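You operate a simulated robot arm through the tools that you are given. There is no shell and no other tool. Be economical: measure what you need, move in short steps, check, and stop when the job is done.

You are at the controls of a simulated two-armed robot. One attempt, no reset.

## Task
Pick up the glue can labelled "G205" from the front of the wash table with one hand, pass it to the other hand and put it on the top of the grey fitting table. Set down upright: glue can.

Only the result counts: the job must be done as asked and must still hold three seconds after the hand-in. Knocking over, shifting, dropping, spilling or breaking anything else fails it.

## Robot
Two 7-joint arms with two-finger parallel grippers on one trunk, on a base that drives. Base frame: it is fixed to the floor where the robot stands at the start and does not move with it; the origin is under the middle of the robot, x ahead of it, y to its left, z up. Lengths are in cm, angles in rad, forces in N, time in s.
The left shoulder is at the start at [-8.2, 11.9, 85.1], the right one opposite. With the tool pointing down near the work surface each hand reaches from about 14 to 58 cm from the robot's upright axis, wherever it stands, measured 20 degrees to its own side. Places, roughly: top of the grey fitting table [50, 250, 80]. Payload 3.43 kg a hand.
Tool frame (each hand has its own): the origin (TCP) lies between the finger pads and is the grasp point; the fingertips stand 3 cm ahead of it; z points along the fingers, y is the line along which they close. Largest opening 9.4 cm; finger width 2.8, thickness 1; the body of the gripper, 5 by 9.6 cm, starts 5.5 cm behind the TCP.
Orientation is that of the tool frame in the base frame, as a unit quaternion [w, x, y, z]. With the fingers straight down and closing along the base's y, the tool's x points along the base's -x, its y along +y and its z along -z.

## Interface
- The arms move only by the tool arm_command. It takes "left_deltas", "right_deltas" or both (then of equal length, played together; a hand with none holds still); each is a list of rows, each an object (a shift or turn left out is 0, a gripper value left out holds the last) with "dp": the shift along the base's x, y, z in cm, a list of three; "turn": the turn, a rotation vector about the base's x, y, z in rad, a list of three; "claw": the finger opening in cm, from 0 to 9.4. In form: [{"dp": [dx, dy, dz], "turn": [wx, wy, wz], "claw": claw}, ...]. A call has 1 to 20 rows; each row shifts and turns the commanded pose from where the row before left it. Each row takes 0.2 s and may step no farther than 5 cm and 0.15 rad from the row before; otherwise, or with a gripper value out of range, the whole call is refused. A pose out of reach is approached as far as the arm can. The call stops where the force on the tool passes 40 N (or 10 N more than at its start, if that is more) or the arm is blocked; 0.2 s more then pass. The fingers move at their own pace (about 15.3 cm/s each) and stop on an object; they squeeze with about 27 N. The grip force told is the motor's: it shows also when the fingers shut on nothing. Time passes only in rows, and 0.2 s behind the last, so rows that do not move let the fingers close. The reply holds the time, the measured pose of the TCP, the force on the tool along the base axes, the opening and the grip force, in the units named above and with some noise, with the torque about the TCP (base axes, N m) and any sound that the robot's microphone picked up.
- Cameras (640 x 400 px; columns grow to the right, rows downward): "scene" is now at [1.8, -4.51, 155.91]; the picture's right is [-0.57, -0.82, 0.00], its down [-0.62, 0.43, -0.65] and it looks along [0.54, -0.37, -0.76] (base axes); focal length 295 px, centre (320, 200). "left" rides on the left gripper at [7.6, -1.4, -10.2] in its tool frame; the picture's right is [0.18, 0.98, 0.00], its down [-0.75, 0.14, -0.64] and it looks along [-0.63, 0.12, 0.77] (tool axes); focal length 243 px, centre (320, 200). "right" rides on the right gripper at [7.6, 1.4, -10.2] in its tool frame; the picture's right is [-0.18, 0.98, 0.00], its down [-0.75, -0.14, -0.64] and it looks along [-0.63, -0.12, 0.77] (tool axes); focal length 243 px, centre (320, 200). There is no depth. A picture from a camera that has moved, and an enlarged one, comes with that camera's place and axes in the base frame and with its lens.
- grab_frame(camera): a new picture of that camera. The clock stands still meanwhile.
- lift_body(by): slides the trunk up (or, below 0, down) by that many cm; the arms and the scene camera ride with it, the base frame stays. It gives what a move gives, with no picture.
- base_move(legs): drives the robot by 1 to 6 legs, each [ahead, left, turn to the left] in cm, cm and rad, along the robot's own axes; the way and the turn of a leg run together, so that a leg with both is an arc; at most 150 cm and 3.142 rad a leg. The arms and the cameras ride along, it lands a little off, and it stops where it bumps. It gives what a move gives.
- turn_head(pan, tilt): turns the head with the scene camera to pan (to the left, within 2.496 rad either way) and tilt (down, from -0.506 to 1.204), counted from straight ahead of the robot. It gives what a move gives.
- inspect(camera, box): a new picture of the part [left, top, right, bottom] of that camera's present view, enlarged. The clock stands still meanwhile.
- hand_in(): hands the job in; it is judged then, once.

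Go step by step. Nothing tells you exact positions but the pictures and the camera data: compare them with the known pose of the tool, close in by small moves and look again before you grip or let go. The budget is 120 turns and 92 pictures, counting those below and the enlarged ones. Unless the task says otherwise, let go and move clear before handing in, and close with one line.

The tools are called after "Emit:" by a JSON object that holds its "fn" and its "kwargs". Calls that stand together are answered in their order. arm_command: Moves the arms, as the interface text tells. Its arguments: {"type":"object","properties":{"left_deltas":{"type":"array"},"right_deltas":{"type":"array"}},"required":[]} The other tools are called the same way: lift_body (by) slides the trunk up or down; base_move (legs) drives the base; turn_head (pan, tilt) turns the head that bears the scene camera; grab_frame (camera) takes a picture; inspect (camera, box) takes an enlarged picture of a part of a camera's view; hand_in () hands the job in.

At the start:

```text
time_s: 0.0
left_eef_pos: [29.56, -2.63, 111.61]
left_tcp_rot: [0.001, 0.0, 1.0, 0.0]
left_force: [0.6, 0.1, -0.7]
left_torque: [0.04, 0.0, 0.0]
left_opening: 9.42
left_grip_force: 0.1
right_eef_pos: [23.81, -35.8, 106.42]
right_tcp_rot: [0.0, -0.001, 1.0, 0.001]
right_force: [0.3, -0.9, -0.5]
right_torque: [-0.01, -0.03, -0.01]
right_opening: 9.39
right_grip_force: 0.0
trunk travel left (down, up): [-27.5, 6.0]
robot x, y, heading: [0.0, 0.23, 0.002]
head pan, tilt: [-0.606, 0.859]
```

scene: 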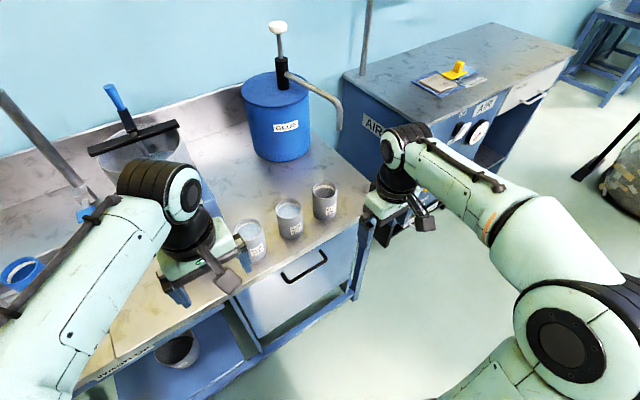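
right: 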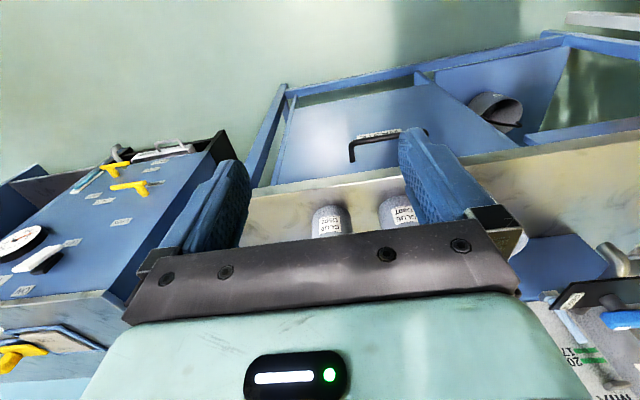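
left: 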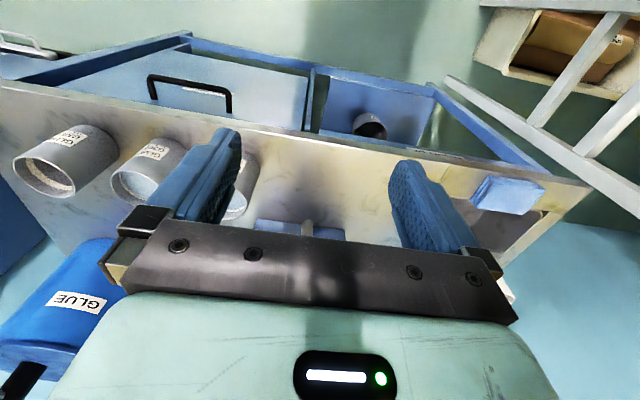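

Three small grey cans stand at the front of the wash table. I'll enlarge them to read their labels.

Emit:
{"fn": "inspect", "kwargs": {"camera": "scene", "box": [220, 160, 360, 280]}}

Emit:
{"fn": "inspect", "kwargs": {"camera": "left", "box": [0, 90, 280, 265]}}

```text
3.33 times, centred on (290, 220) of scene
camera zoom: at [1.8, -4.51, 155.91], right [-0.57, -0.82, 0.0], down [-0.62, 0.43, -0.65], along [0.54, -0.37, -0.76], focal length 984 px, centre (420, 133)
```

zoom: 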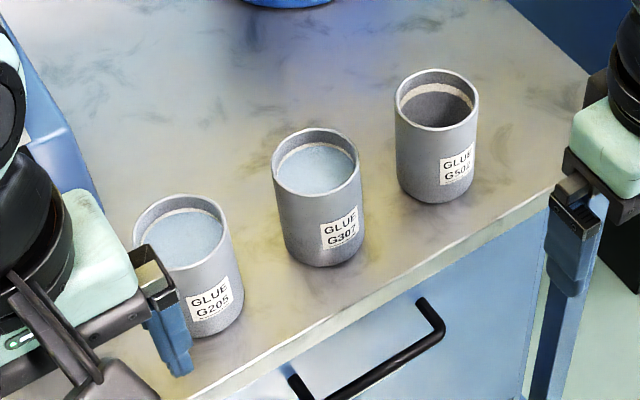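

```text
2.29 times, centred on (140, 178) of left
camera zoom: at [21.98, -4.05, 122.09], right [-0.18, 0.98, 0.0], down [0.75, 0.14, 0.64], along [0.63, 0.12, -0.77], focal length 555 px, centre (731, 251)
```

zoom: 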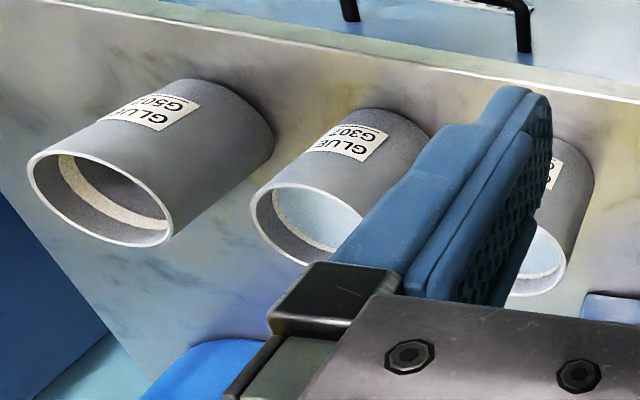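

G205 is the nearest can, with its rim at about [45, -13.5, 97] and the table top at about z 87.5. I'll move the left hand out of the view, check the can again and look toward the fitting table.

Emit:
{"fn": "arm_command", "kwargs": {"left_deltas": [{"dp": [0, 4, 1]}, {"dp": [0, 4, 1]}, {"dp": [0, 4, 1]}, {"dp": [0, 4, 1]}, {"dp": [0, 4, 1]}, {"dp": [0, 4, 1]}]}}

Emit:
{"fn": "inspect", "kwargs": {"camera": "scene", "box": [160, 150, 352, 270]}}

Emit:
{"fn": "turn_head", "kwargs": {"pan": 1.2, "tilt": 0.4}}

Emit:
{"fn": "grab_frame", "kwargs": {"camera": "scene"}}

Emit:
{"fn": "grab_frame", "kwargs": {"camera": "right"}}

```text
time_s: 1.4
left_eef_pos: [29.74, 21.31, 117.67]
left_tcp_rot: [-0.001, 0.0, 1.0, -0.001]
left_force: [-0.5, 0.5, -0.7]
left_torque: [0.01, -0.05, -0.01]
left_opening: 9.42
left_grip_force: 0.1
right_eef_pos: [23.84, -35.67, 106.44]
right_tcp_rot: [-0.001, -0.001, 1.0, 0.0]
right_force: [-0.2, 0.7, 0.4]
right_torque: [-0.02, 0.0, 0.02]
right_opening: 9.39
right_grip_force: 0.2
trunk travel left (down, up): [-27.5, 6.0]
robot x, y, heading: [0.0, -0.21, -0.001]
head pan, tilt: [-0.606, 0.859]
```

```text
3.33 times, centred on (256, 210) of scene
camera zoom: at [1.78, -4.42, 155.91], right [-0.57, -0.82, 0.0], down [-0.62, 0.43, -0.65], along [0.54, -0.37, -0.76], focal length 984 px, centre (533, 167)
```

zoom: 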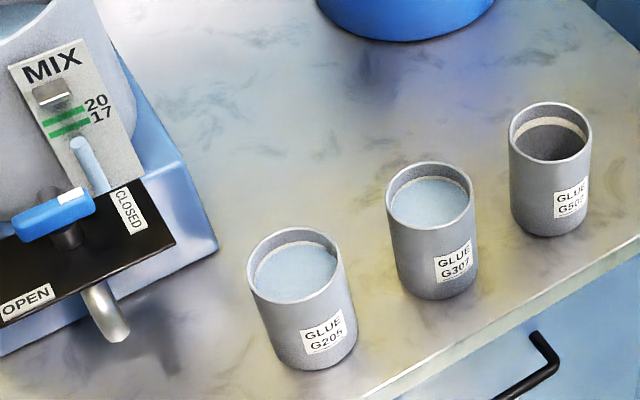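

```text
time_s: 3.2
left_eef_pos: [29.62, 21.1, 117.69]
left_tcp_rot: [0.0, 0.0, 1.0, 0.0]
left_force: [0.6, 0.4, 0.7]
left_torque: [-0.02, 0.02, 0.02]
left_opening: 9.42
left_grip_force: 0.0
right_eef_pos: [23.74, -35.69, 106.37]
right_tcp_rot: [0.0, 0.0, 1.0, 0.0]
right_force: [-0.3, -0.4, -0.4]
right_torque: [0.02, 0.0, 0.01]
right_opening: 9.4
right_grip_force: 0.1
trunk travel left (down, up): [-27.5, 6.0]
robot x, y, heading: [0.31, 0.16, 0.002]
head pan, tilt: [1.201, 0.4]
```

```text
85 pictures are left
camera scene: at [-1.22, 8.55, 159.9], right [0.93, -0.36, 0.0], down [-0.14, -0.36, -0.92], along [0.33, 0.86, -0.39], focal length 295 px, centre (320, 200)
```

scene: 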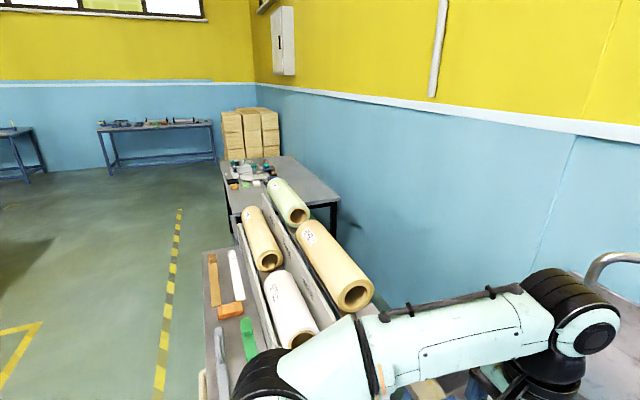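

```text
84 pictures are left
camera right: at [16.16, -34.38, 116.52], right [0.18, 0.98, 0.0], down [0.75, -0.14, 0.64], along [0.63, -0.12, -0.77], focal length 243 px, centre (320, 200)
```

right: 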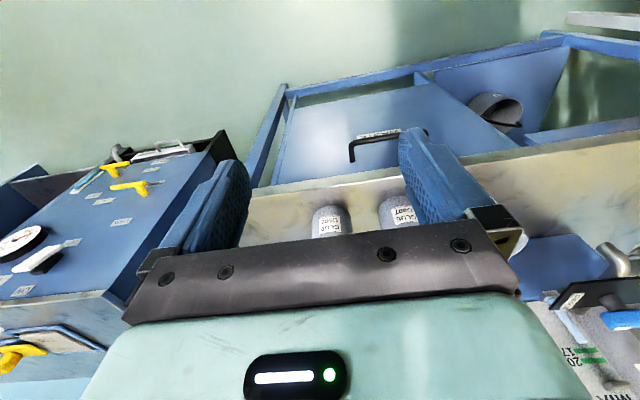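

The fitting table is beyond the roller table, to the left. I'll use the left wrist camera to fix G205's position from a second viewpoint.

Emit:
{"fn": "grab_frame", "kwargs": {"camera": "left"}}

Emit:
{"fn": "turn_head", "kwargs": {"pan": -0.35, "tilt": 0.95}}

Emit:
{"fn": "grab_frame", "kwargs": {"camera": "scene"}}

```text
83 pictures are left
camera left: at [22.09, 19.84, 128.08], right [-0.18, 0.98, 0.0], down [0.75, 0.14, 0.64], along [0.63, 0.12, -0.77], focal length 243 px, centre (320, 200)
```

left: 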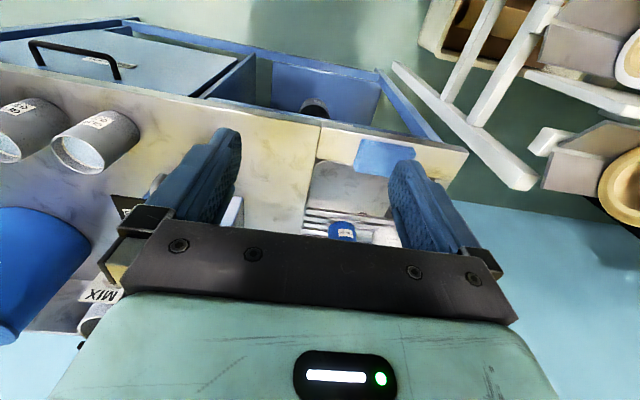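

```text
time_s: 4.8
left_eef_pos: [29.73, 21.19, 117.66]
left_tcp_rot: [0.0, 0.0, 1.0, 0.0]
left_force: [-0.3, -0.6, -0.1]
left_torque: [0.01, 0.01, 0.05]
left_opening: 9.39
left_grip_force: 0.1
right_eef_pos: [23.84, -35.74, 106.51]
right_tcp_rot: [0.001, 0.0, 1.0, 0.0]
right_force: [0.4, -0.3, -0.3]
right_torque: [-0.04, -0.02, -0.03]
right_opening: 9.41
right_grip_force: 0.2
trunk travel left (down, up): [-27.5, 6.0]
robot x, y, heading: [0.16, 0.01, 0.005]
head pan, tilt: [-0.351, 0.949]
```

```text
82 pictures are left
camera scene: at [2.25, -2.57, 155.24], right [-0.34, -0.94, 0.0], down [-0.76, 0.28, -0.58], along [0.55, -0.2, -0.81], focal length 295 px, centre (320, 200)
```

scene: 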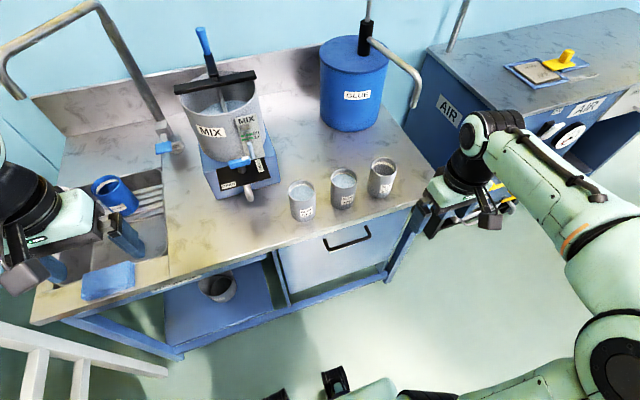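

Emit:
{"fn": "inspect", "kwargs": {"camera": "left", "box": [0, 80, 176, 190]}}

Emit:
{"fn": "inspect", "kwargs": {"camera": "scene", "box": [240, 145, 432, 265]}}

```text
3.64 times, centred on (88, 135) of left
camera zoom: at [22.09, 19.84, 128.08], right [-0.18, 0.98, 0.0], down [0.75, 0.14, 0.64], along [0.63, 0.12, -0.77], focal length 882 px, centre (1164, 436)
```

zoom: 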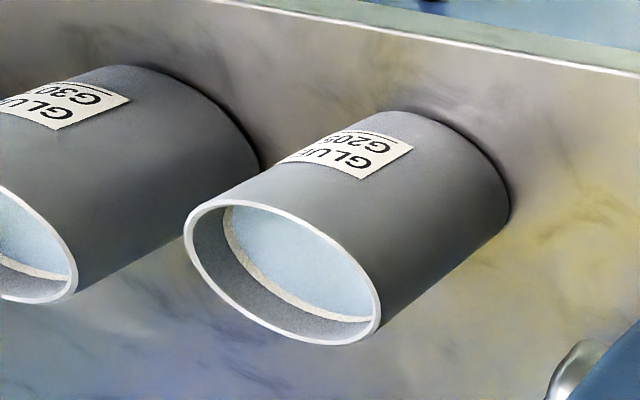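

```text
3.33 times, centred on (336, 205) of scene
camera zoom: at [2.25, -2.57, 155.24], right [-0.34, -0.94, 0.0], down [-0.76, 0.28, -0.58], along [0.55, -0.2, -0.81], focal length 984 px, centre (267, 183)
```

zoom: 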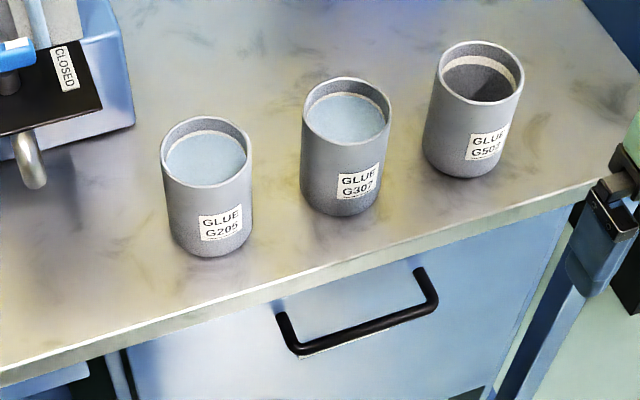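

G205's rim centre comes out at about [48.2, -14.2, 93.8]. The can is about 7.4 cm across and 9.8 tall, and the table top is near z 84 with its front edge at x≈41. I'll grip the can low from the front with the right hand, tilted about 20° below horizontal. The left hand will then take it from above. First I bring the right hand to a pre-approach in front of the table.

Emit:
{"fn": "arm_command", "kwargs": {"right_deltas": [{"dp": [0.5, 2.4, -1.2], "turn": [0, -0.134, 0], "claw": 9.4}, {"dp": [0.5, 2.4, -1.2], "turn": [0, -0.134, 0]}, {"dp": [0.5, 2.4, -1.2], "turn": [0, -0.134, 0]}, {"dp": [0.5, 2.4, -1.2], "turn": [0, -0.134, 0]}, {"dp": [0.5, 2.4, -1.2], "turn": [0, -0.134, 0]}, {"dp": [0.5, 2.4, -1.2], "turn": [0, -0.134, 0]}, {"dp": [0.5, 2.4, -1.2], "turn": [0, -0.134, 0]}, {"dp": [0.5, 2.4, -1.2], "turn": [0, -0.134, 0]}, {"dp": [0.5, 2.4, -1.2], "turn": [0, -0.134, 0]}]}}

Emit:
{"fn": "grab_frame", "kwargs": {"camera": "scene"}}

Emit:
{"fn": "grab_frame", "kwargs": {"camera": "right"}}

```text
time_s: 6.8
left_eef_pos: [29.94, 21.19, 117.53]
left_tcp_rot: [0.0, -0.001, 1.0, -0.001]
left_force: [0.5, 0.3, 0.9]
left_torque: [-0.02, -0.01, -0.02]
left_opening: 9.39
left_grip_force: 0.0
right_eef_pos: [36.64, -14.5, 100.06]
right_tcp_rot: [0.567, 0.001, 0.824, -0.001]
right_force: [0.4, 1.3, -0.4]
right_torque: [-0.01, 0.01, -0.03]
right_opening: 9.41
right_grip_force: 0.2
right hand out of reach, approached as far as the arm can: row 6, 7, 8, 9
trunk travel left (down, up): [-27.5, 6.0]
robot x, y, heading: [-0.11, 0.05, -0.001]
head pan, tilt: [-0.351, 0.949]
```

```text
79 pictures are left
camera scene: at [2.36, -2.49, 155.24], right [-0.34, -0.94, 0.0], down [-0.76, 0.28, -0.58], along [0.55, -0.2, -0.81], focal length 295 px, centre (320, 200)
```

scene: 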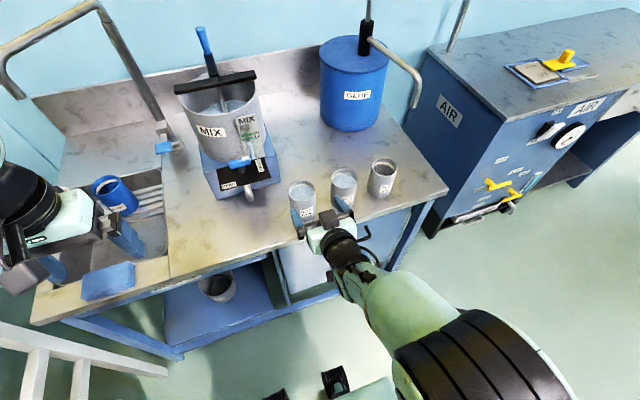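

```text
78 pictures are left
camera right: at [24.27, -13.16, 96.4], right [0.07, 0.98, 0.17], down [-0.33, -0.14, 0.93], along [0.94, -0.12, 0.32], focal length 243 px, centre (320, 200)
```

right: 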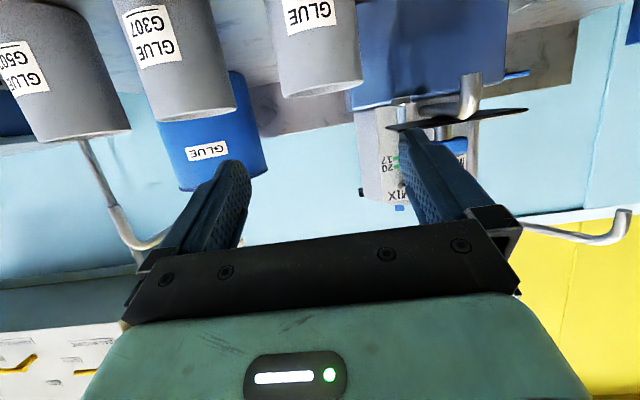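

The pose was too close in for the arm, so the hand stopped at [36.6, -14.5, 100]. I'll back the base 8 cm for working room and make a small test step to see where the commanded pose really is.

Emit:
{"fn": "base_move", "kwargs": {"legs": [[-8, 0, 0]]}}

Emit:
{"fn": "arm_command", "kwargs": {"right_deltas": [{"dp": [0, 0, -1]}]}}

```text
time_s: 7.9
left_eef_pos: [21.68, 21.16, 117.77]
left_tcp_rot: [0.0, -0.001, 1.0, 0.001]
left_force: [-0.2, 0.0, -0.1]
left_torque: [0.02, -0.01, 0.03]
left_opening: 9.38
left_grip_force: 0.1
right_eef_pos: [28.3, -14.74, 99.98]
right_tcp_rot: [0.567, 0.0, 0.824, 0.0]
right_force: [-0.5, 0.3, -0.1]
right_torque: [0.0, -0.01, 0.01]
right_opening: 9.41
right_grip_force: 0.0
trunk travel left (down, up): [-27.5, 6.0]
robot x, y, heading: [-7.74, 0.15, 0.003]
head pan, tilt: [-0.351, 0.949]
```

```text
time_s: 8.3
left_eef_pos: [21.83, 21.19, 117.72]
left_tcp_rot: [-0.001, -0.001, 1.0, 0.0]
left_force: [-0.5, 0.7, 1.4]
left_torque: [0.01, 0.0, 0.03]
left_opening: 9.42
left_grip_force: 0.1
right_eef_pos: [28.9, -14.44, 99.17]
right_tcp_rot: [0.567, 0.001, 0.824, -0.001]
right_force: [0.0, -0.5, 0.5]
right_torque: [-0.03, -0.03, 0.0]
right_opening: 9.42
right_grip_force: 0.0
trunk travel left (down, up): [-27.5, 6.0]
robot x, y, heading: [-8.12, -0.09, -0.005]
head pan, tilt: [-0.351, 0.949]
```

Emit:
{"fn": "arm_command", "kwargs": {"right_deltas": [{"dp": [3, 0, 0]}, {"dp": [3, 0, -1]}, {"dp": [2.5, 0.2, -2]}, {"dp": [0, 0, -3]}, {"dp": [0, 0, -3]}, {"dp": [0, 0, -2]}]}}

Emit:
{"fn": "inspect", "kwargs": {"camera": "scene", "box": [240, 100, 432, 220]}}

Emit:
{"fn": "grab_frame", "kwargs": {"camera": "right"}}

```text
time_s: 9.7
left_eef_pos: [21.75, 21.19, 117.77]
left_tcp_rot: [0.0, -0.001, 1.0, 0.0]
left_force: [0.4, -0.4, -0.8]
left_torque: [0.0, -0.01, 0.03]
left_opening: 9.41
left_grip_force: 0.2
right_eef_pos: [37.01, -14.34, 88.11]
right_tcp_rot: [0.568, 0.001, 0.823, 0.0]
right_force: [-0.7, 0.4, 0.8]
right_torque: [0.02, 0.01, -0.02]
right_opening: 9.4
right_grip_force: 0.1
trunk travel left (down, up): [-27.5, 6.0]
robot x, y, heading: [-8.2, 0.37, -0.005]
head pan, tilt: [-0.351, 0.949]
```

```text
3.33 times, centred on (336, 160) of scene
camera zoom: at [-5.76, -2.57, 155.24], right [-0.34, -0.94, 0.0], down [-0.76, 0.28, -0.58], along [0.55, -0.2, -0.81], focal length 984 px, centre (267, 333)
```

zoom: 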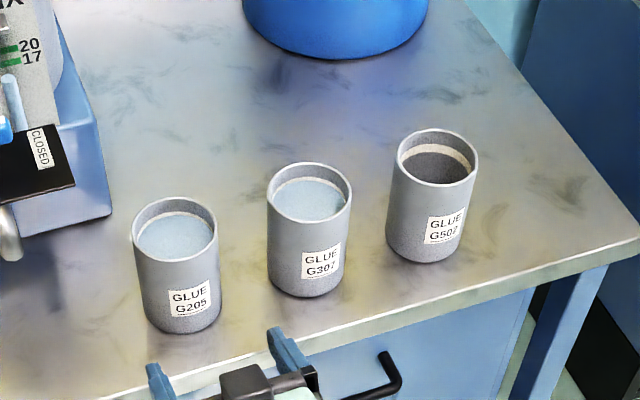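

```text
76 pictures are left
camera right: at [24.72, -13.01, 84.43], right [0.07, 0.98, 0.17], down [-0.33, -0.14, 0.93], along [0.94, -0.12, 0.32], focal length 243 px, centre (320, 200)
```

right: 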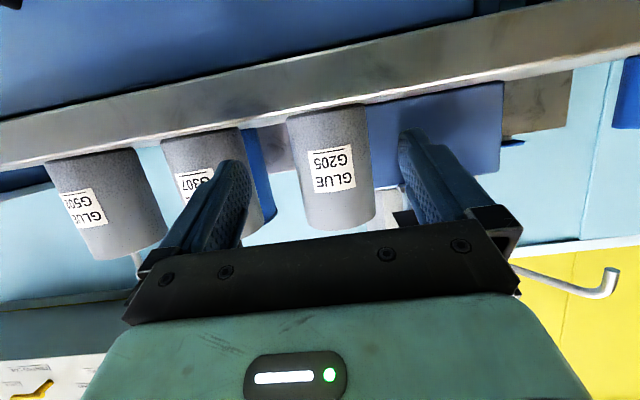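

The fit is consistent: the table is at z≈84.1 and the can axis at about [48.3, -14.1]. I'll slide forward with the open fingers on either side of the can, in two steps.

Emit:
{"fn": "arm_command", "kwargs": {"right_deltas": [{"dp": [2, 0.05, 0]}, {"dp": [2, 0.05, 0]}, {"dp": [1.5, 0.05, 0]}]}}

Emit:
{"fn": "grab_frame", "kwargs": {"camera": "right"}}

Emit:
{"fn": "inspect", "kwargs": {"camera": "scene", "box": [240, 100, 432, 220]}}

```text
time_s: 10.5
left_eef_pos: [21.89, 21.1, 117.73]
left_tcp_rot: [0.001, -0.001, 1.0, 0.0]
left_force: [0.3, -0.6, 0.0]
left_torque: [0.02, 0.0, -0.01]
left_opening: 9.42
left_grip_force: 0.0
right_eef_pos: [42.48, -14.24, 88.08]
right_tcp_rot: [0.567, 0.001, 0.823, -0.001]
right_force: [-0.2, -0.8, -0.3]
right_torque: [-0.02, -0.04, -0.02]
right_opening: 9.4
right_grip_force: 0.0
trunk travel left (down, up): [-27.5, 6.0]
robot x, y, heading: [-8.04, 0.34, -0.004]
head pan, tilt: [-0.351, 0.949]
```

```text
75 pictures are left
camera right: at [30.22, -12.88, 84.44], right [0.07, 0.98, 0.17], down [-0.33, -0.14, 0.93], along [0.94, -0.12, 0.32], focal length 243 px, centre (320, 200)
```

right: 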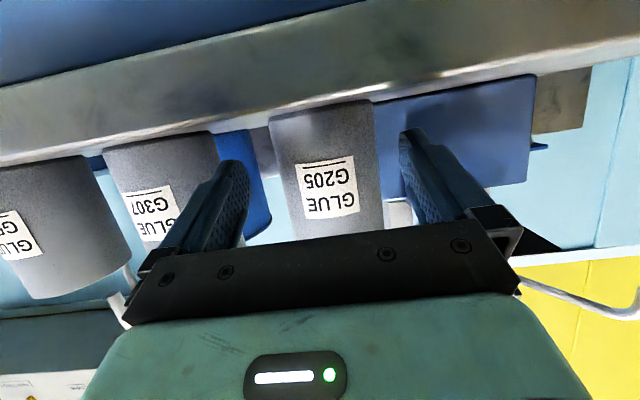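

```text
3.33 times, centred on (336, 160) of scene
camera zoom: at [-5.75, -2.58, 155.24], right [-0.34, -0.94, 0.0], down [-0.76, 0.28, -0.58], along [0.55, -0.2, -0.81], focal length 984 px, centre (267, 333)
```

zoom: 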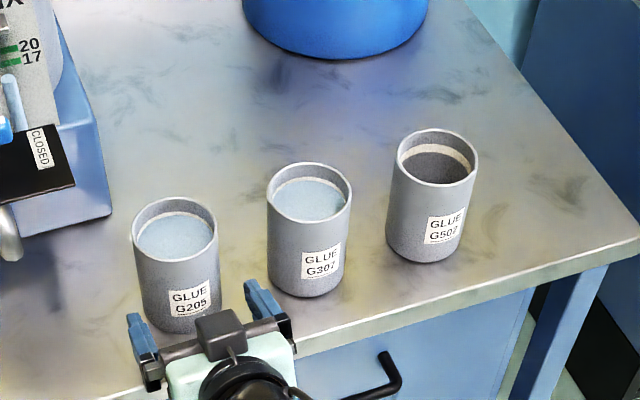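

The fingers straddle the can evenly. A block on top of the gripper could come near the rim, so I'll look closer before going further.

Emit:
{"fn": "inspect", "kwargs": {"camera": "scene", "box": [260, 150, 356, 210]}}

Emit:
{"fn": "grab_frame", "kwargs": {"camera": "left"}}

```text
6.67 times, centred on (308, 180) of scene
camera zoom: at [-5.75, -2.58, 155.24], right [-0.34, -0.94, 0.0], down [-0.76, 0.28, -0.58], along [0.55, -0.2, -0.81], focal length 1967 px, centre (400, 333)
```

zoom: 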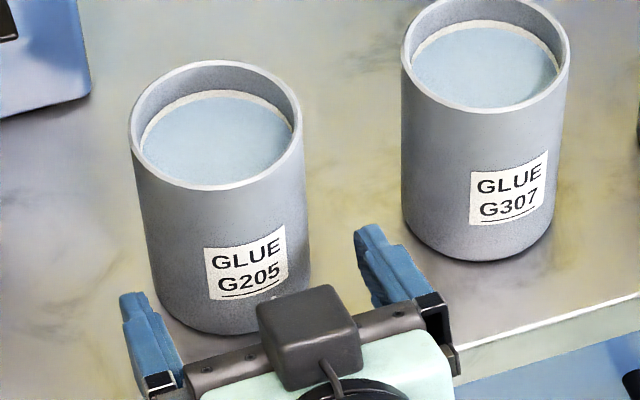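

```text
72 pictures are left
camera left: at [14.11, 19.85, 128.08], right [-0.18, 0.98, 0.0], down [0.75, 0.14, 0.64], along [0.63, 0.12, -0.77], focal length 243 px, centre (320, 200)
```

left: 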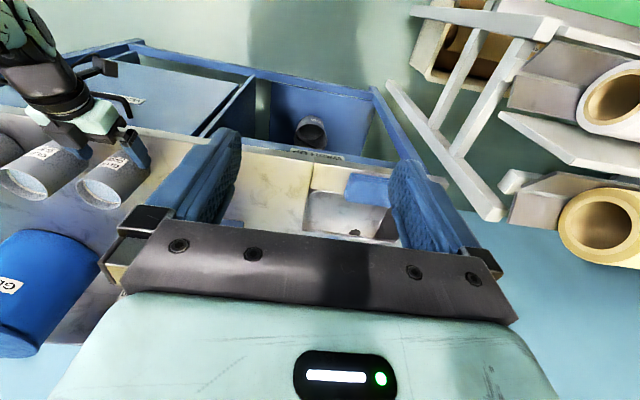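

Emit:
{"fn": "inspect", "kwargs": {"camera": "left", "box": [0, 30, 192, 220]}}

```text
2.11 times, centred on (96, 125) of left
camera zoom: at [14.11, 19.85, 128.08], right [-0.18, 0.98, 0.0], down [0.75, 0.14, 0.64], along [0.63, 0.12, -0.77], focal length 511 px, centre (792, 358)
```

zoom: 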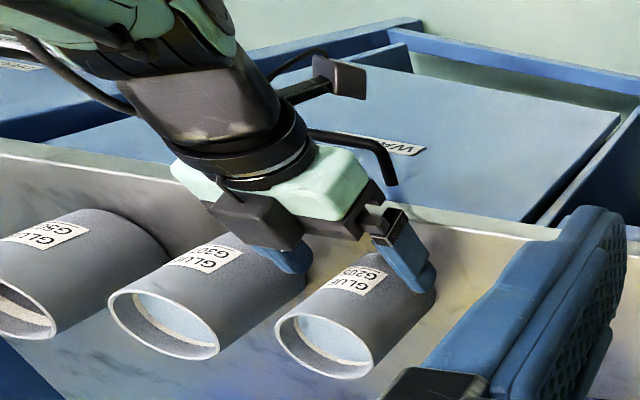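

The block on top clears the can by about 2 cm at the final pose. I'll advance the last 5.4 cm and check.

Emit:
{"fn": "arm_command", "kwargs": {"right_deltas": [{"dp": [2, 0.05, 0]}, {"dp": [2, 0.05, 0]}, {"dp": [1.4, 0, 0]}]}}

Emit:
{"fn": "grab_frame", "kwargs": {"camera": "right"}}

Emit:
{"fn": "inspect", "kwargs": {"camera": "scene", "box": [260, 150, 356, 210]}}

```text
time_s: 11.3
left_eef_pos: [21.71, 21.21, 117.73]
left_tcp_rot: [0.0, 0.001, 1.0, 0.001]
left_force: [-0.3, 1.2, -0.5]
left_torque: [0.01, 0.01, 0.0]
left_opening: 9.39
left_grip_force: 0.0
right_eef_pos: [48.05, -14.26, 88.07]
right_tcp_rot: [0.566, 0.001, 0.824, 0.0]
right_force: [0.5, 0.0, 0.0]
right_torque: [0.01, 0.02, -0.01]
right_opening: 9.39
right_grip_force: 0.0
trunk travel left (down, up): [-27.5, 6.0]
robot x, y, heading: [-8.14, 0.25, -0.0]
head pan, tilt: [-0.351, 0.949]
```

```text
70 pictures are left
camera right: at [35.69, -12.87, 84.49], right [0.07, 0.98, 0.17], down [-0.33, -0.14, 0.93], along [0.94, -0.12, 0.32], focal length 243 px, centre (320, 200)
```

right: 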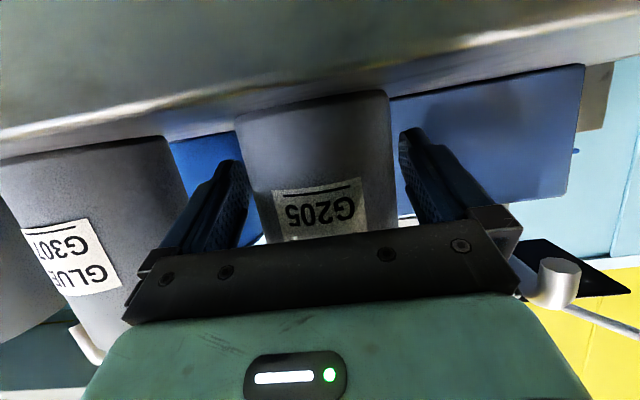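

```text
6.67 times, centred on (308, 180) of scene
camera zoom: at [-5.76, -2.54, 155.23], right [-0.34, -0.94, 0.0], down [-0.76, 0.28, -0.58], along [0.55, -0.2, -0.81], focal length 1967 px, centre (400, 333)
```

zoom: 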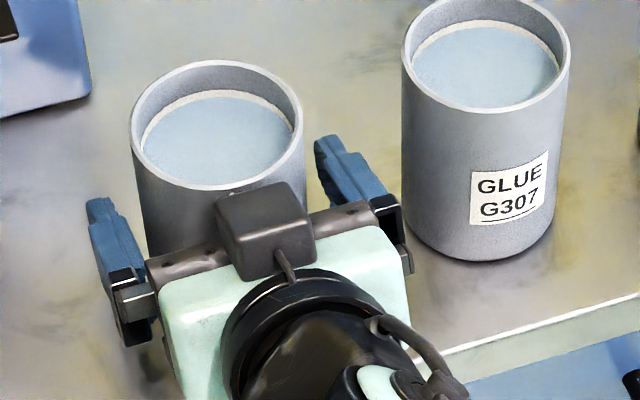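

The can is centred between the fingers. Closing gently.

Emit:
{"fn": "arm_command", "kwargs": {"right_deltas": [{"claw": 8.4}, {"claw": 7.8}, {"claw": 7.3}, {"claw": 6.8}, {"claw": 6.0}, {"claw": 6.0}]}}

Emit:
{"fn": "inspect", "kwargs": {"camera": "scene", "box": [260, 150, 356, 210]}}

```text
time_s: 12.7
left_eef_pos: [21.79, 21.3, 117.65]
left_tcp_rot: [0.0, 0.001, 1.0, 0.0]
left_force: [0.4, -0.2, -0.1]
left_torque: [-0.01, -0.01, -0.01]
left_opening: 9.38
left_grip_force: 0.2
right_eef_pos: [48.03, -14.23, 88.14]
right_tcp_rot: [0.567, 0.001, 0.824, 0.0]
right_force: [0.6, 0.6, 0.3]
right_torque: [0.01, -0.01, 0.04]
right_opening: 7.56
right_grip_force: 27.1
trunk travel left (down, up): [-27.5, 6.0]
robot x, y, heading: [-8.1, 0.02, 0.0]
head pan, tilt: [-0.351, 0.949]
```

```text
6.67 times, centred on (308, 180) of scene
camera zoom: at [-5.77, -2.56, 155.24], right [-0.34, -0.94, 0.0], down [-0.76, 0.28, -0.58], along [0.55, -0.2, -0.81], focal length 1967 px, centre (400, 333)
```

zoom: 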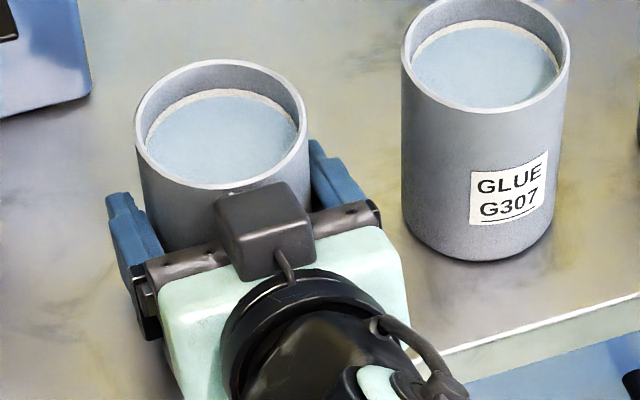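

Gripped: the opening reads 7.56 cm at 27 N. Lifting slowly.

Emit:
{"fn": "arm_command", "kwargs": {"right_deltas": [{"dp": [0, 0, 0.5]}, {"dp": [0, 0, 1]}, {"dp": [0, 0, 1]}, {"dp": [0, 0, 1.5]}, {"dp": [0, 0, 1.5]}, {"dp": [0, 0, 1.5]}, {"dp": [0, 0, 1.5]}, {"dp": [0, 0, 1.5]}, {"dp": [0, 0, 1]}]}}

Emit:
{"fn": "grab_frame", "kwargs": {"camera": "scene"}}

Emit:
{"fn": "grab_frame", "kwargs": {"camera": "right"}}

```text
time_s: 14.7
left_eef_pos: [21.81, 21.15, 117.68]
left_tcp_rot: [0.001, 0.001, 1.0, -0.001]
left_force: [0.2, -0.5, -0.6]
left_torque: [0.0, -0.01, 0.0]
left_opening: 9.39
left_grip_force: 0.0
right_eef_pos: [48.03, -14.19, 99.21]
right_tcp_rot: [0.567, 0.0, 0.824, 0.0]
right_force: [-0.8, -0.7, -3.7]
right_torque: [0.01, -0.04, -0.02]
right_opening: 7.56
right_grip_force: 27.0
trunk travel left (down, up): [-27.5, 6.0]
robot x, y, heading: [-8.04, 0.05, -0.004]
head pan, tilt: [-0.351, 0.949]
```

```text
67 pictures are left
camera scene: at [-5.75, -2.58, 155.23], right [-0.34, -0.94, 0.0], down [-0.76, 0.28, -0.58], along [0.55, -0.2, -0.81], focal length 295 px, centre (320, 200)
```

scene: 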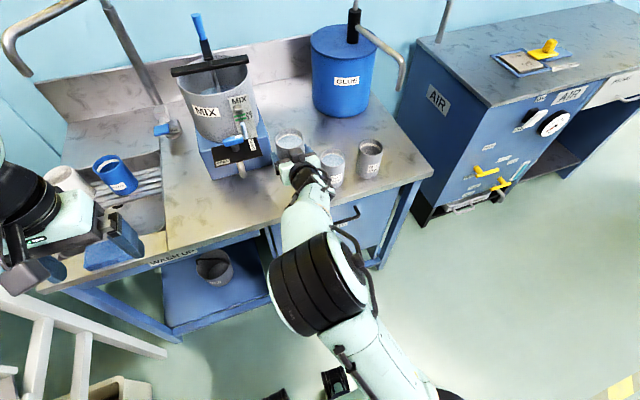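

```text
66 pictures are left
camera right: at [35.73, -12.8, 95.44], right [0.07, 0.98, 0.17], down [-0.33, -0.14, 0.93], along [0.94, -0.12, 0.32], focal length 243 px, centre (320, 200)
```

right: 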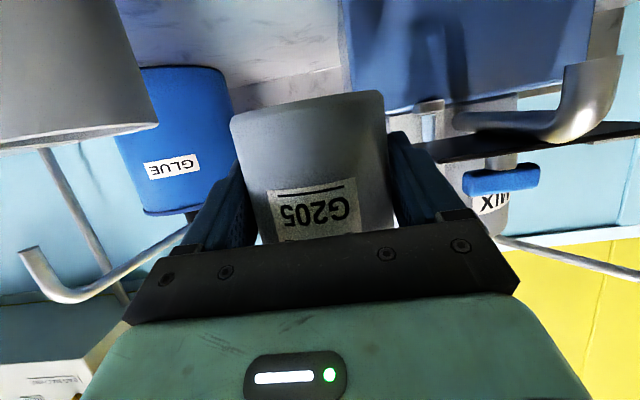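

G205 is lifted and upright, about 0.4 kg. Before backing away I'll look around behind and to the left.

Emit:
{"fn": "turn_head", "kwargs": {"pan": 2.45, "tilt": 0.6}}

Emit:
{"fn": "grab_frame", "kwargs": {"camera": "scene"}}

Emit:
{"fn": "turn_head", "kwargs": {"pan": 1.55, "tilt": 0.6}}

Emit:
{"fn": "grab_frame", "kwargs": {"camera": "scene"}}

```text
time_s: 17.2
left_eef_pos: [21.8, 21.06, 117.62]
left_tcp_rot: [0.0, 0.0, 1.0, 0.0]
left_force: [0.7, 0.3, 0.9]
left_torque: [0.04, 0.02, -0.03]
left_opening: 9.39
left_grip_force: 0.0
right_eef_pos: [47.94, -14.13, 98.98]
right_tcp_rot: [0.567, 0.0, 0.824, 0.0]
right_force: [0.6, 1.2, -3.6]
right_torque: [0.04, -0.02, -0.02]
right_opening: 7.54
right_grip_force: 27.2
trunk travel left (down, up): [-27.5, 6.0]
robot x, y, heading: [-7.92, -0.02, -0.004]
head pan, tilt: [2.45, 0.6]
```

```text
65 pictures are left
camera scene: at [-19.37, 5.57, 158.08], right [0.64, 0.77, 0.0], down [0.43, -0.36, -0.83], along [-0.64, 0.53, -0.56], focal length 295 px, centre (320, 200)
```

scene: 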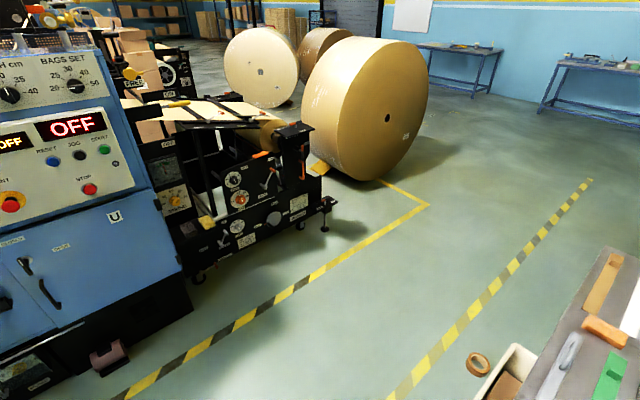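

```text
time_s: 18.4
left_eef_pos: [21.76, 21.28, 117.65]
left_tcp_rot: [0.0, 0.0, 1.0, -0.001]
left_force: [-0.2, 0.4, 0.0]
left_torque: [0.06, 0.0, 0.01]
left_opening: 9.37
left_grip_force: 0.1
right_eef_pos: [48.01, -14.25, 99.02]
right_tcp_rot: [0.567, 0.001, 0.824, -0.001]
right_force: [-0.4, -0.3, -4.4]
right_torque: [-0.03, 0.01, -0.02]
right_opening: 7.52
right_grip_force: 27.4
trunk travel left (down, up): [-27.5, 6.0]
robot x, y, heading: [-7.95, -0.3, -0.003]
head pan, tilt: [1.55, 0.6]
```

```text
64 pictures are left
camera scene: at [-12.39, 8.76, 158.08], right [1.0, -0.02, 0.0], down [-0.01, -0.56, -0.83], along [0.02, 0.82, -0.56], focal length 295 px, centre (320, 200)
```

scene: 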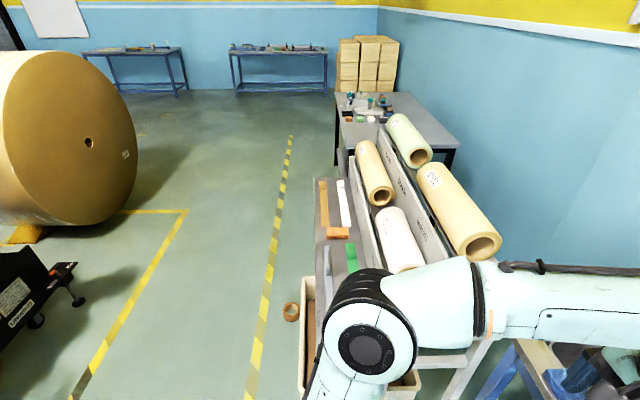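

The aisle is clear behind the robot: the yellow lines are at x≈-45 and -127, and a tape roll lies near [-27, 120]. I'll back straight up to x≈-70 and do the handover there.

Emit:
{"fn": "base_move", "kwargs": {"legs": [[-30, 0, 0], [-32, 0, 0]]}}

Emit:
{"fn": "turn_head", "kwargs": {"pan": -0.1, "tilt": 0.9}}

Emit:
{"fn": "grab_frame", "kwargs": {"camera": "scene"}}

```text
time_s: 22.2
left_eef_pos: [-40.43, 21.3, 117.82]
left_tcp_rot: [0.0, 0.005, 1.0, 0.0]
left_force: [0.2, -0.3, 0.0]
left_torque: [0.03, -0.01, 0.01]
left_opening: 9.39
left_grip_force: 0.0
right_eef_pos: [-14.49, -14.22, 99.1]
right_tcp_rot: [0.567, 0.004, 0.824, -0.003]
right_force: [-0.4, 0.2, -4.4]
right_torque: [0.05, -0.01, -0.03]
right_opening: 7.54
right_grip_force: 26.8
trunk travel left (down, up): [-27.5, 6.0]
robot x, y, heading: [-70.42, 0.43, -0.013]
head pan, tilt: [1.55, 0.6]
```

```text
time_s: 23.9
left_eef_pos: [-40.34, 21.36, 117.61]
left_tcp_rot: [0.0, 0.005, 1.0, 0.0]
left_force: [0.6, -0.9, -0.3]
left_torque: [-0.02, -0.01, -0.02]
left_opening: 9.41
left_grip_force: 0.0
right_eef_pos: [-14.46, -14.22, 99.0]
right_tcp_rot: [0.567, 0.005, 0.824, -0.003]
right_force: [-0.8, -1.1, -3.5]
right_torque: [-0.03, 0.01, -0.03]
right_opening: 7.55
right_grip_force: 27.2
trunk travel left (down, up): [-27.5, 6.0]
robot x, y, heading: [-70.54, 0.49, -0.013]
head pan, tilt: [-0.099, 0.901]
```

```text
63 pictures are left
camera scene: at [-67.38, -0.38, 155.6], right [-0.11, -0.99, 0.0], down [-0.78, 0.09, -0.62], along [0.62, -0.07, -0.78], focal length 295 px, centre (320, 200)
```

scene: 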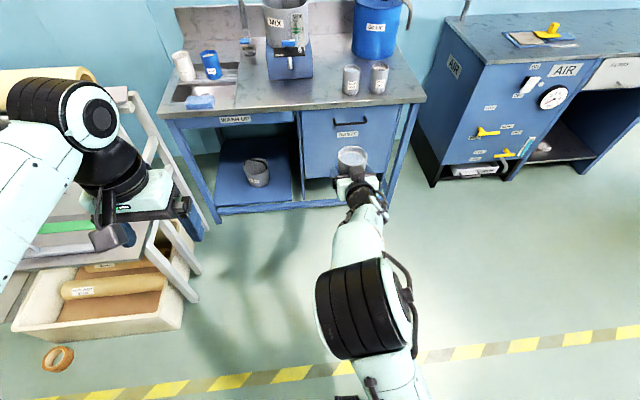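

The robot is clear of the wash table. I'll bring the can to roughly mid-front, and separately bring the left hand above it at a safe height.

Emit:
{"fn": "arm_command", "kwargs": {"right_deltas": [{"dp": [-0.6, 0.6, 0]}, {"dp": [-1.2, 1.2, 0]}, {"dp": [-1.5, 1.2, 0]}, {"dp": [-1.5, 1.2, 0]}, {"dp": [-1.5, 1.2, 0]}, {"dp": [-1.5, 1.2, 0]}, {"dp": [-1.2, 1.2, 0]}, {"dp": [-0.6, 0.6, 0]}]}}

Emit:
{"fn": "arm_command", "kwargs": {"left_deltas": [{"dp": [3, 0, 1]}, {"dp": [3, 0, 1]}, {"dp": [3, 0, 0]}, {"dp": [3, 0, 0]}, {"dp": [2, -2, 0]}, {"dp": [1, -3, 0]}, {"dp": [0, -3, 0]}]}}

Emit:
{"fn": "grab_frame", "kwargs": {"camera": "scene"}}

Emit:
{"fn": "grab_frame", "kwargs": {"camera": "left"}}

```text
time_s: 25.7
left_eef_pos: [-40.37, 21.37, 117.76]
left_tcp_rot: [0.001, 0.005, 1.0, 0.0]
left_force: [0.0, -0.8, -0.3]
left_torque: [0.02, 0.03, -0.01]
left_opening: 9.4
left_grip_force: 0.0
right_eef_pos: [-23.87, -5.86, 99.14]
right_tcp_rot: [0.568, 0.005, 0.823, -0.003]
right_force: [0.5, 0.1, -4.0]
right_torque: [-0.01, 0.01, -0.02]
right_opening: 7.54
right_grip_force: 26.9
trunk travel left (down, up): [-27.5, 6.0]
robot x, y, heading: [-70.5, 0.39, -0.006]
head pan, tilt: [-0.099, 0.901]
```

```text
time_s: 27.3
left_eef_pos: [-29.46, 15.48, 119.61]
left_tcp_rot: [0.001, 0.006, 1.0, -0.001]
left_force: [-0.3, 0.6, -0.7]
left_torque: [-0.04, 0.01, -0.02]
left_opening: 9.39
left_grip_force: 0.0
left hand out of reach, approached as far as the arm can: row 4, 5
right_eef_pos: [-23.92, -5.6, 99.03]
right_tcp_rot: [0.567, 0.003, 0.824, -0.003]
right_force: [0.3, -0.1, -3.7]
right_torque: [-0.03, 0.01, -0.01]
right_opening: 7.54
right_grip_force: 27.5
trunk travel left (down, up): [-27.5, 6.0]
robot x, y, heading: [-70.28, 0.79, -0.01]
head pan, tilt: [-0.099, 0.901]
```

```text
62 pictures are left
camera scene: at [-67.43, -0.21, 155.6], right [-0.11, -0.99, 0.0], down [-0.78, 0.08, -0.62], along [0.62, -0.07, -0.78], focal length 295 px, centre (320, 200)
```

scene: 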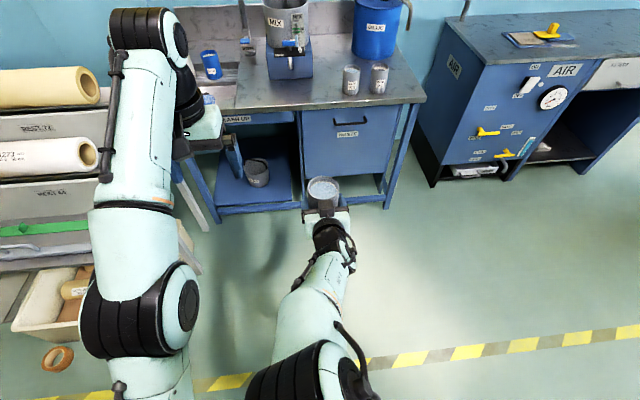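

```text
61 pictures are left
camera left: at [-37.12, 14.24, 129.97], right [-0.17, 0.98, 0.0], down [0.75, 0.13, 0.64], along [0.63, 0.11, -0.77], focal length 243 px, centre (320, 200)
```

left: 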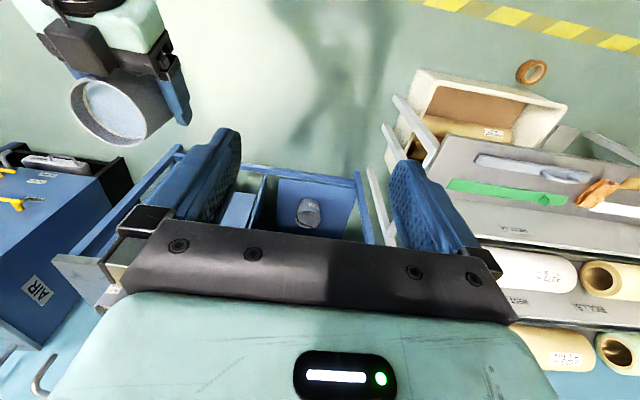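

The left hand can't reach far out at that height, so I'll lower the can by 12 cm and bring the left hand over it lower down.

Emit:
{"fn": "arm_command", "kwargs": {"right_deltas": [{"dp": [0, 0, -1]}, {"dp": [0, 0, -1.8]}, {"dp": [0, 0, -1.8]}, {"dp": [0, 0, -1.8]}, {"dp": [0, 0, -1.8]}, {"dp": [0, 0, -1.8]}, {"dp": [0, 0, -1.5]}, {"dp": [0, 0, -0.7]}]}}

Emit:
{"fn": "arm_command", "kwargs": {"left_deltas": [{"dp": [1, 0, -3]}, {"dp": [1, -1, -3]}, {"dp": [1, -2, -3]}, {"dp": [1, -2, -2]}, {"dp": [1, -2, 0]}, {"dp": [0, -3, 0]}]}}

Emit:
{"fn": "grab_frame", "kwargs": {"camera": "scene"}}

Emit:
{"fn": "grab_frame", "kwargs": {"camera": "left"}}

```text
time_s: 29.1
left_eef_pos: [-29.29, 15.32, 119.59]
left_tcp_rot: [0.001, 0.005, 1.0, 0.0]
left_force: [0.0, 0.4, 0.2]
left_torque: [0.02, -0.01, -0.02]
left_opening: 9.41
left_grip_force: 0.1
right_eef_pos: [-24.02, -5.69, 86.71]
right_tcp_rot: [0.568, 0.004, 0.823, -0.002]
right_force: [-0.1, 0.0, -3.9]
right_torque: [-0.02, -0.03, 0.01]
right_opening: 7.56
right_grip_force: 26.9
trunk travel left (down, up): [-27.5, 6.0]
robot x, y, heading: [-70.66, 0.27, -0.007]
head pan, tilt: [-0.099, 0.901]
```

```text
time_s: 30.7
left_eef_pos: [-24.07, 8.29, 110.02]
left_tcp_rot: [0.012, -0.021, 1.0, -0.008]
left_force: [-0.6, 0.0, 0.4]
left_torque: [-0.03, 0.0, -0.03]
left_opening: 9.4
left_grip_force: 0.1
right_eef_pos: [-24.0, -6.69, 86.56]
right_tcp_rot: [0.564, 0.011, 0.826, -0.009]
right_force: [0.0, -0.1, -4.5]
right_torque: [-0.01, 0.02, 0.03]
right_opening: 7.56
right_grip_force: 26.9
trunk travel left (down, up): [-27.5, 6.0]
robot x, y, heading: [-70.63, 0.82, -0.01]
head pan, tilt: [-0.099, 0.901]
stopped in row 6 (left hand): the arm was blocked; the commanded pose is now the measured one
```

```text
60 pictures are left
camera scene: at [-67.37, -0.36, 155.6], right [-0.11, -0.99, 0.0], down [-0.78, 0.09, -0.62], along [0.62, -0.07, -0.78], focal length 295 px, centre (320, 200)
```

scene: 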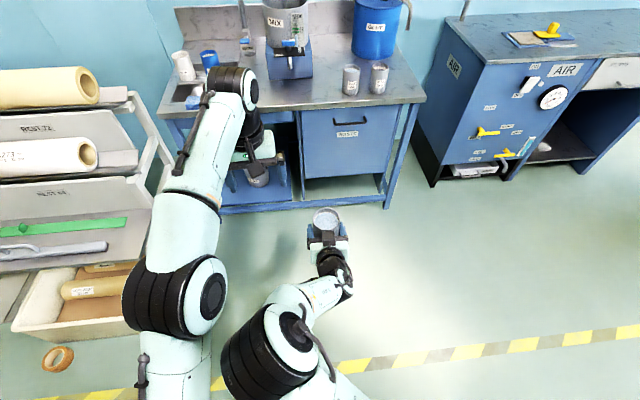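

```text
59 pictures are left
camera left: at [-31.78, 6.71, 120.18], right [-0.23, 0.97, -0.02], down [0.73, 0.18, 0.66], along [0.64, 0.13, -0.75], focal length 243 px, centre (320, 200)
```

left: 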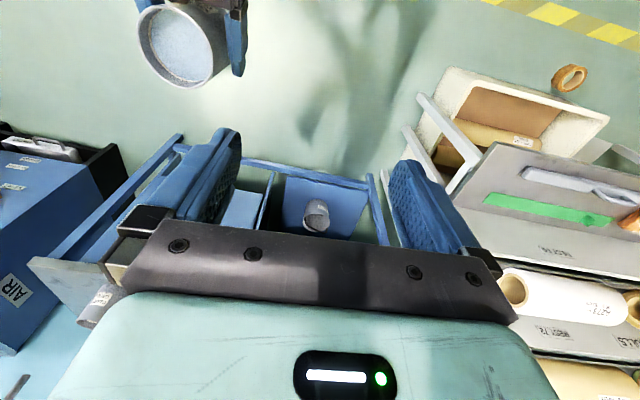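

The left elbow touched the right one. I'll back the left arm off, then swing the right hand to point leftward so its elbow moves out to the right.

Emit:
{"fn": "arm_command", "kwargs": {"left_deltas": [{"dp": [0, 3, 0]}, {"dp": [0, 4, 0]}, {"dp": [0, 4, 0]}, {"dp": [-3, 3, 0]}]}}

Emit:
{"fn": "arm_command", "kwargs": {"right_deltas": [{"dp": [0, -0.6, 0], "turn": [0, 0, 0.03]}, {"dp": [0, -1, 0], "turn": [0, 0, 0.06]}, {"dp": [0, -1, 0], "turn": [0, 0, 0.08]}, {"dp": [0, -1, 0], "turn": [0, 0, 0.08]}, {"dp": [0, -0.5, 0], "turn": [0, 0, 0.08]}, {"dp": [0, 0, 0], "turn": [0, 0, 0.08]}, {"dp": [0, 0, 0], "turn": [0, 0, 0.08]}, {"dp": [0, 0, 0], "turn": [0, 0, 0.08]}, {"dp": [0, 0, 0], "turn": [0, 0, 0.08]}, {"dp": [0, 0, 0], "turn": [0, 0, 0.08]}, {"dp": [0, 0, 0], "turn": [0, 0, 0.06]}]}}

Emit:
{"fn": "grab_frame", "kwargs": {"camera": "scene"}}

```text
time_s: 31.7
left_eef_pos: [-27.14, 22.03, 110.13]
left_tcp_rot: [0.012, -0.019, 1.0, -0.007]
left_force: [-0.8, 0.6, 0.5]
left_torque: [-0.04, -0.06, -0.02]
left_opening: 9.4
left_grip_force: 0.0
right_eef_pos: [-24.05, -6.57, 86.63]
right_tcp_rot: [0.565, 0.01, 0.825, -0.009]
right_force: [0.4, -0.5, -3.8]
right_torque: [0.04, -0.01, 0.0]
right_opening: 7.56
right_grip_force: 27.1
trunk travel left (down, up): [-27.5, 6.0]
robot x, y, heading: [-70.44, 0.37, -0.01]
head pan, tilt: [-0.099, 0.901]
```

```text
time_s: 34.1
left_eef_pos: [-27.08, 22.04, 110.11]
left_tcp_rot: [0.011, -0.019, 1.0, -0.008]
left_force: [-0.3, -0.1, 0.1]
left_torque: [-0.03, 0.0, 0.01]
left_opening: 9.41
left_grip_force: 0.0
right_eef_pos: [-25.6, -8.05, 87.89]
right_tcp_rot: [0.525, -0.309, 0.765, 0.21]
right_force: [-0.2, -0.3, -3.0]
right_torque: [0.01, 0.01, 0.05]
right_opening: 7.54
right_grip_force: 27.3
right hand out of reach, approached as far as the arm can: row 10, 11
trunk travel left (down, up): [-27.5, 6.0]
robot x, y, heading: [-70.27, 0.29, -0.012]
head pan, tilt: [-0.099, 0.901]
```

```text
58 pictures are left
camera scene: at [-67.39, -0.34, 155.6], right [-0.11, -0.99, 0.0], down [-0.78, 0.09, -0.62], along [0.62, -0.07, -0.78], focal length 295 px, centre (320, 200)
```

scene: 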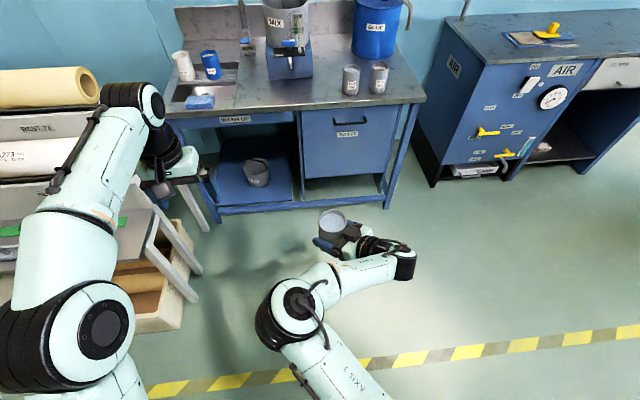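

The right elbow is still inside, because the wrist sits too near the shoulder. I'll push the can forward, left and up while yawing the hand further left, so the right arm straightens.

Emit:
{"fn": "arm_command", "kwargs": {"right_deltas": [{"dp": [0.6, 0.3, 0.6]}, {"dp": [1, 0.6, 1], "turn": [0, 0, 0.03]}, {"dp": [1, 0.8, 1], "turn": [0, 0, 0.05]}, {"dp": [1, 1, 1], "turn": [0, 0, 0.06]}, {"dp": [0.8, 1.2, 1], "turn": [0, 0, 0.06]}, {"dp": [0.5, 1.2, 1], "turn": [0, 0, 0.06]}, {"dp": [0, 1.2, 1], "turn": [0, 0, 0.06]}, {"dp": [0, 1.2, 1], "turn": [0, 0, 0.06]}, {"dp": [0, 1.2, 0.5], "turn": [0, 0, 0.06]}, {"dp": [0, 1, 0], "turn": [0, 0, 0.06]}, {"dp": [0, 0.5, 0], "turn": [0, 0, 0.04]}]}}

Emit:
{"fn": "grab_frame", "kwargs": {"camera": "scene"}}

```text
time_s: 36.5
left_eef_pos: [-27.15, 22.01, 110.16]
left_tcp_rot: [0.011, -0.019, 1.0, -0.007]
left_force: [-0.2, 0.8, -1.1]
left_torque: [-0.01, 0.02, -0.01]
left_opening: 9.4
left_grip_force: 0.0
right_eef_pos: [-22.92, 4.11, 96.31]
right_tcp_rot: [0.45, -0.501, 0.655, 0.342]
right_force: [-0.4, -0.4, -3.3]
right_torque: [0.01, -0.01, 0.0]
right_opening: 7.53
right_grip_force: 26.9
right hand out of reach, approached as far as the arm can: row 4, 5, 11
trunk travel left (down, up): [-27.5, 6.0]
robot x, y, heading: [-70.73, 0.14, -0.012]
head pan, tilt: [-0.099, 0.901]
```

```text
57 pictures are left
camera scene: at [-67.43, -0.36, 155.6], right [-0.11, -0.99, 0.0], down [-0.78, 0.09, -0.62], along [0.62, -0.07, -0.78], focal length 295 px, centre (320, 200)
```

scene: 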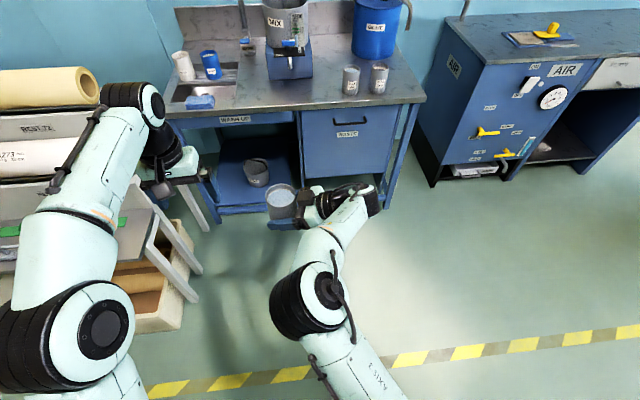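

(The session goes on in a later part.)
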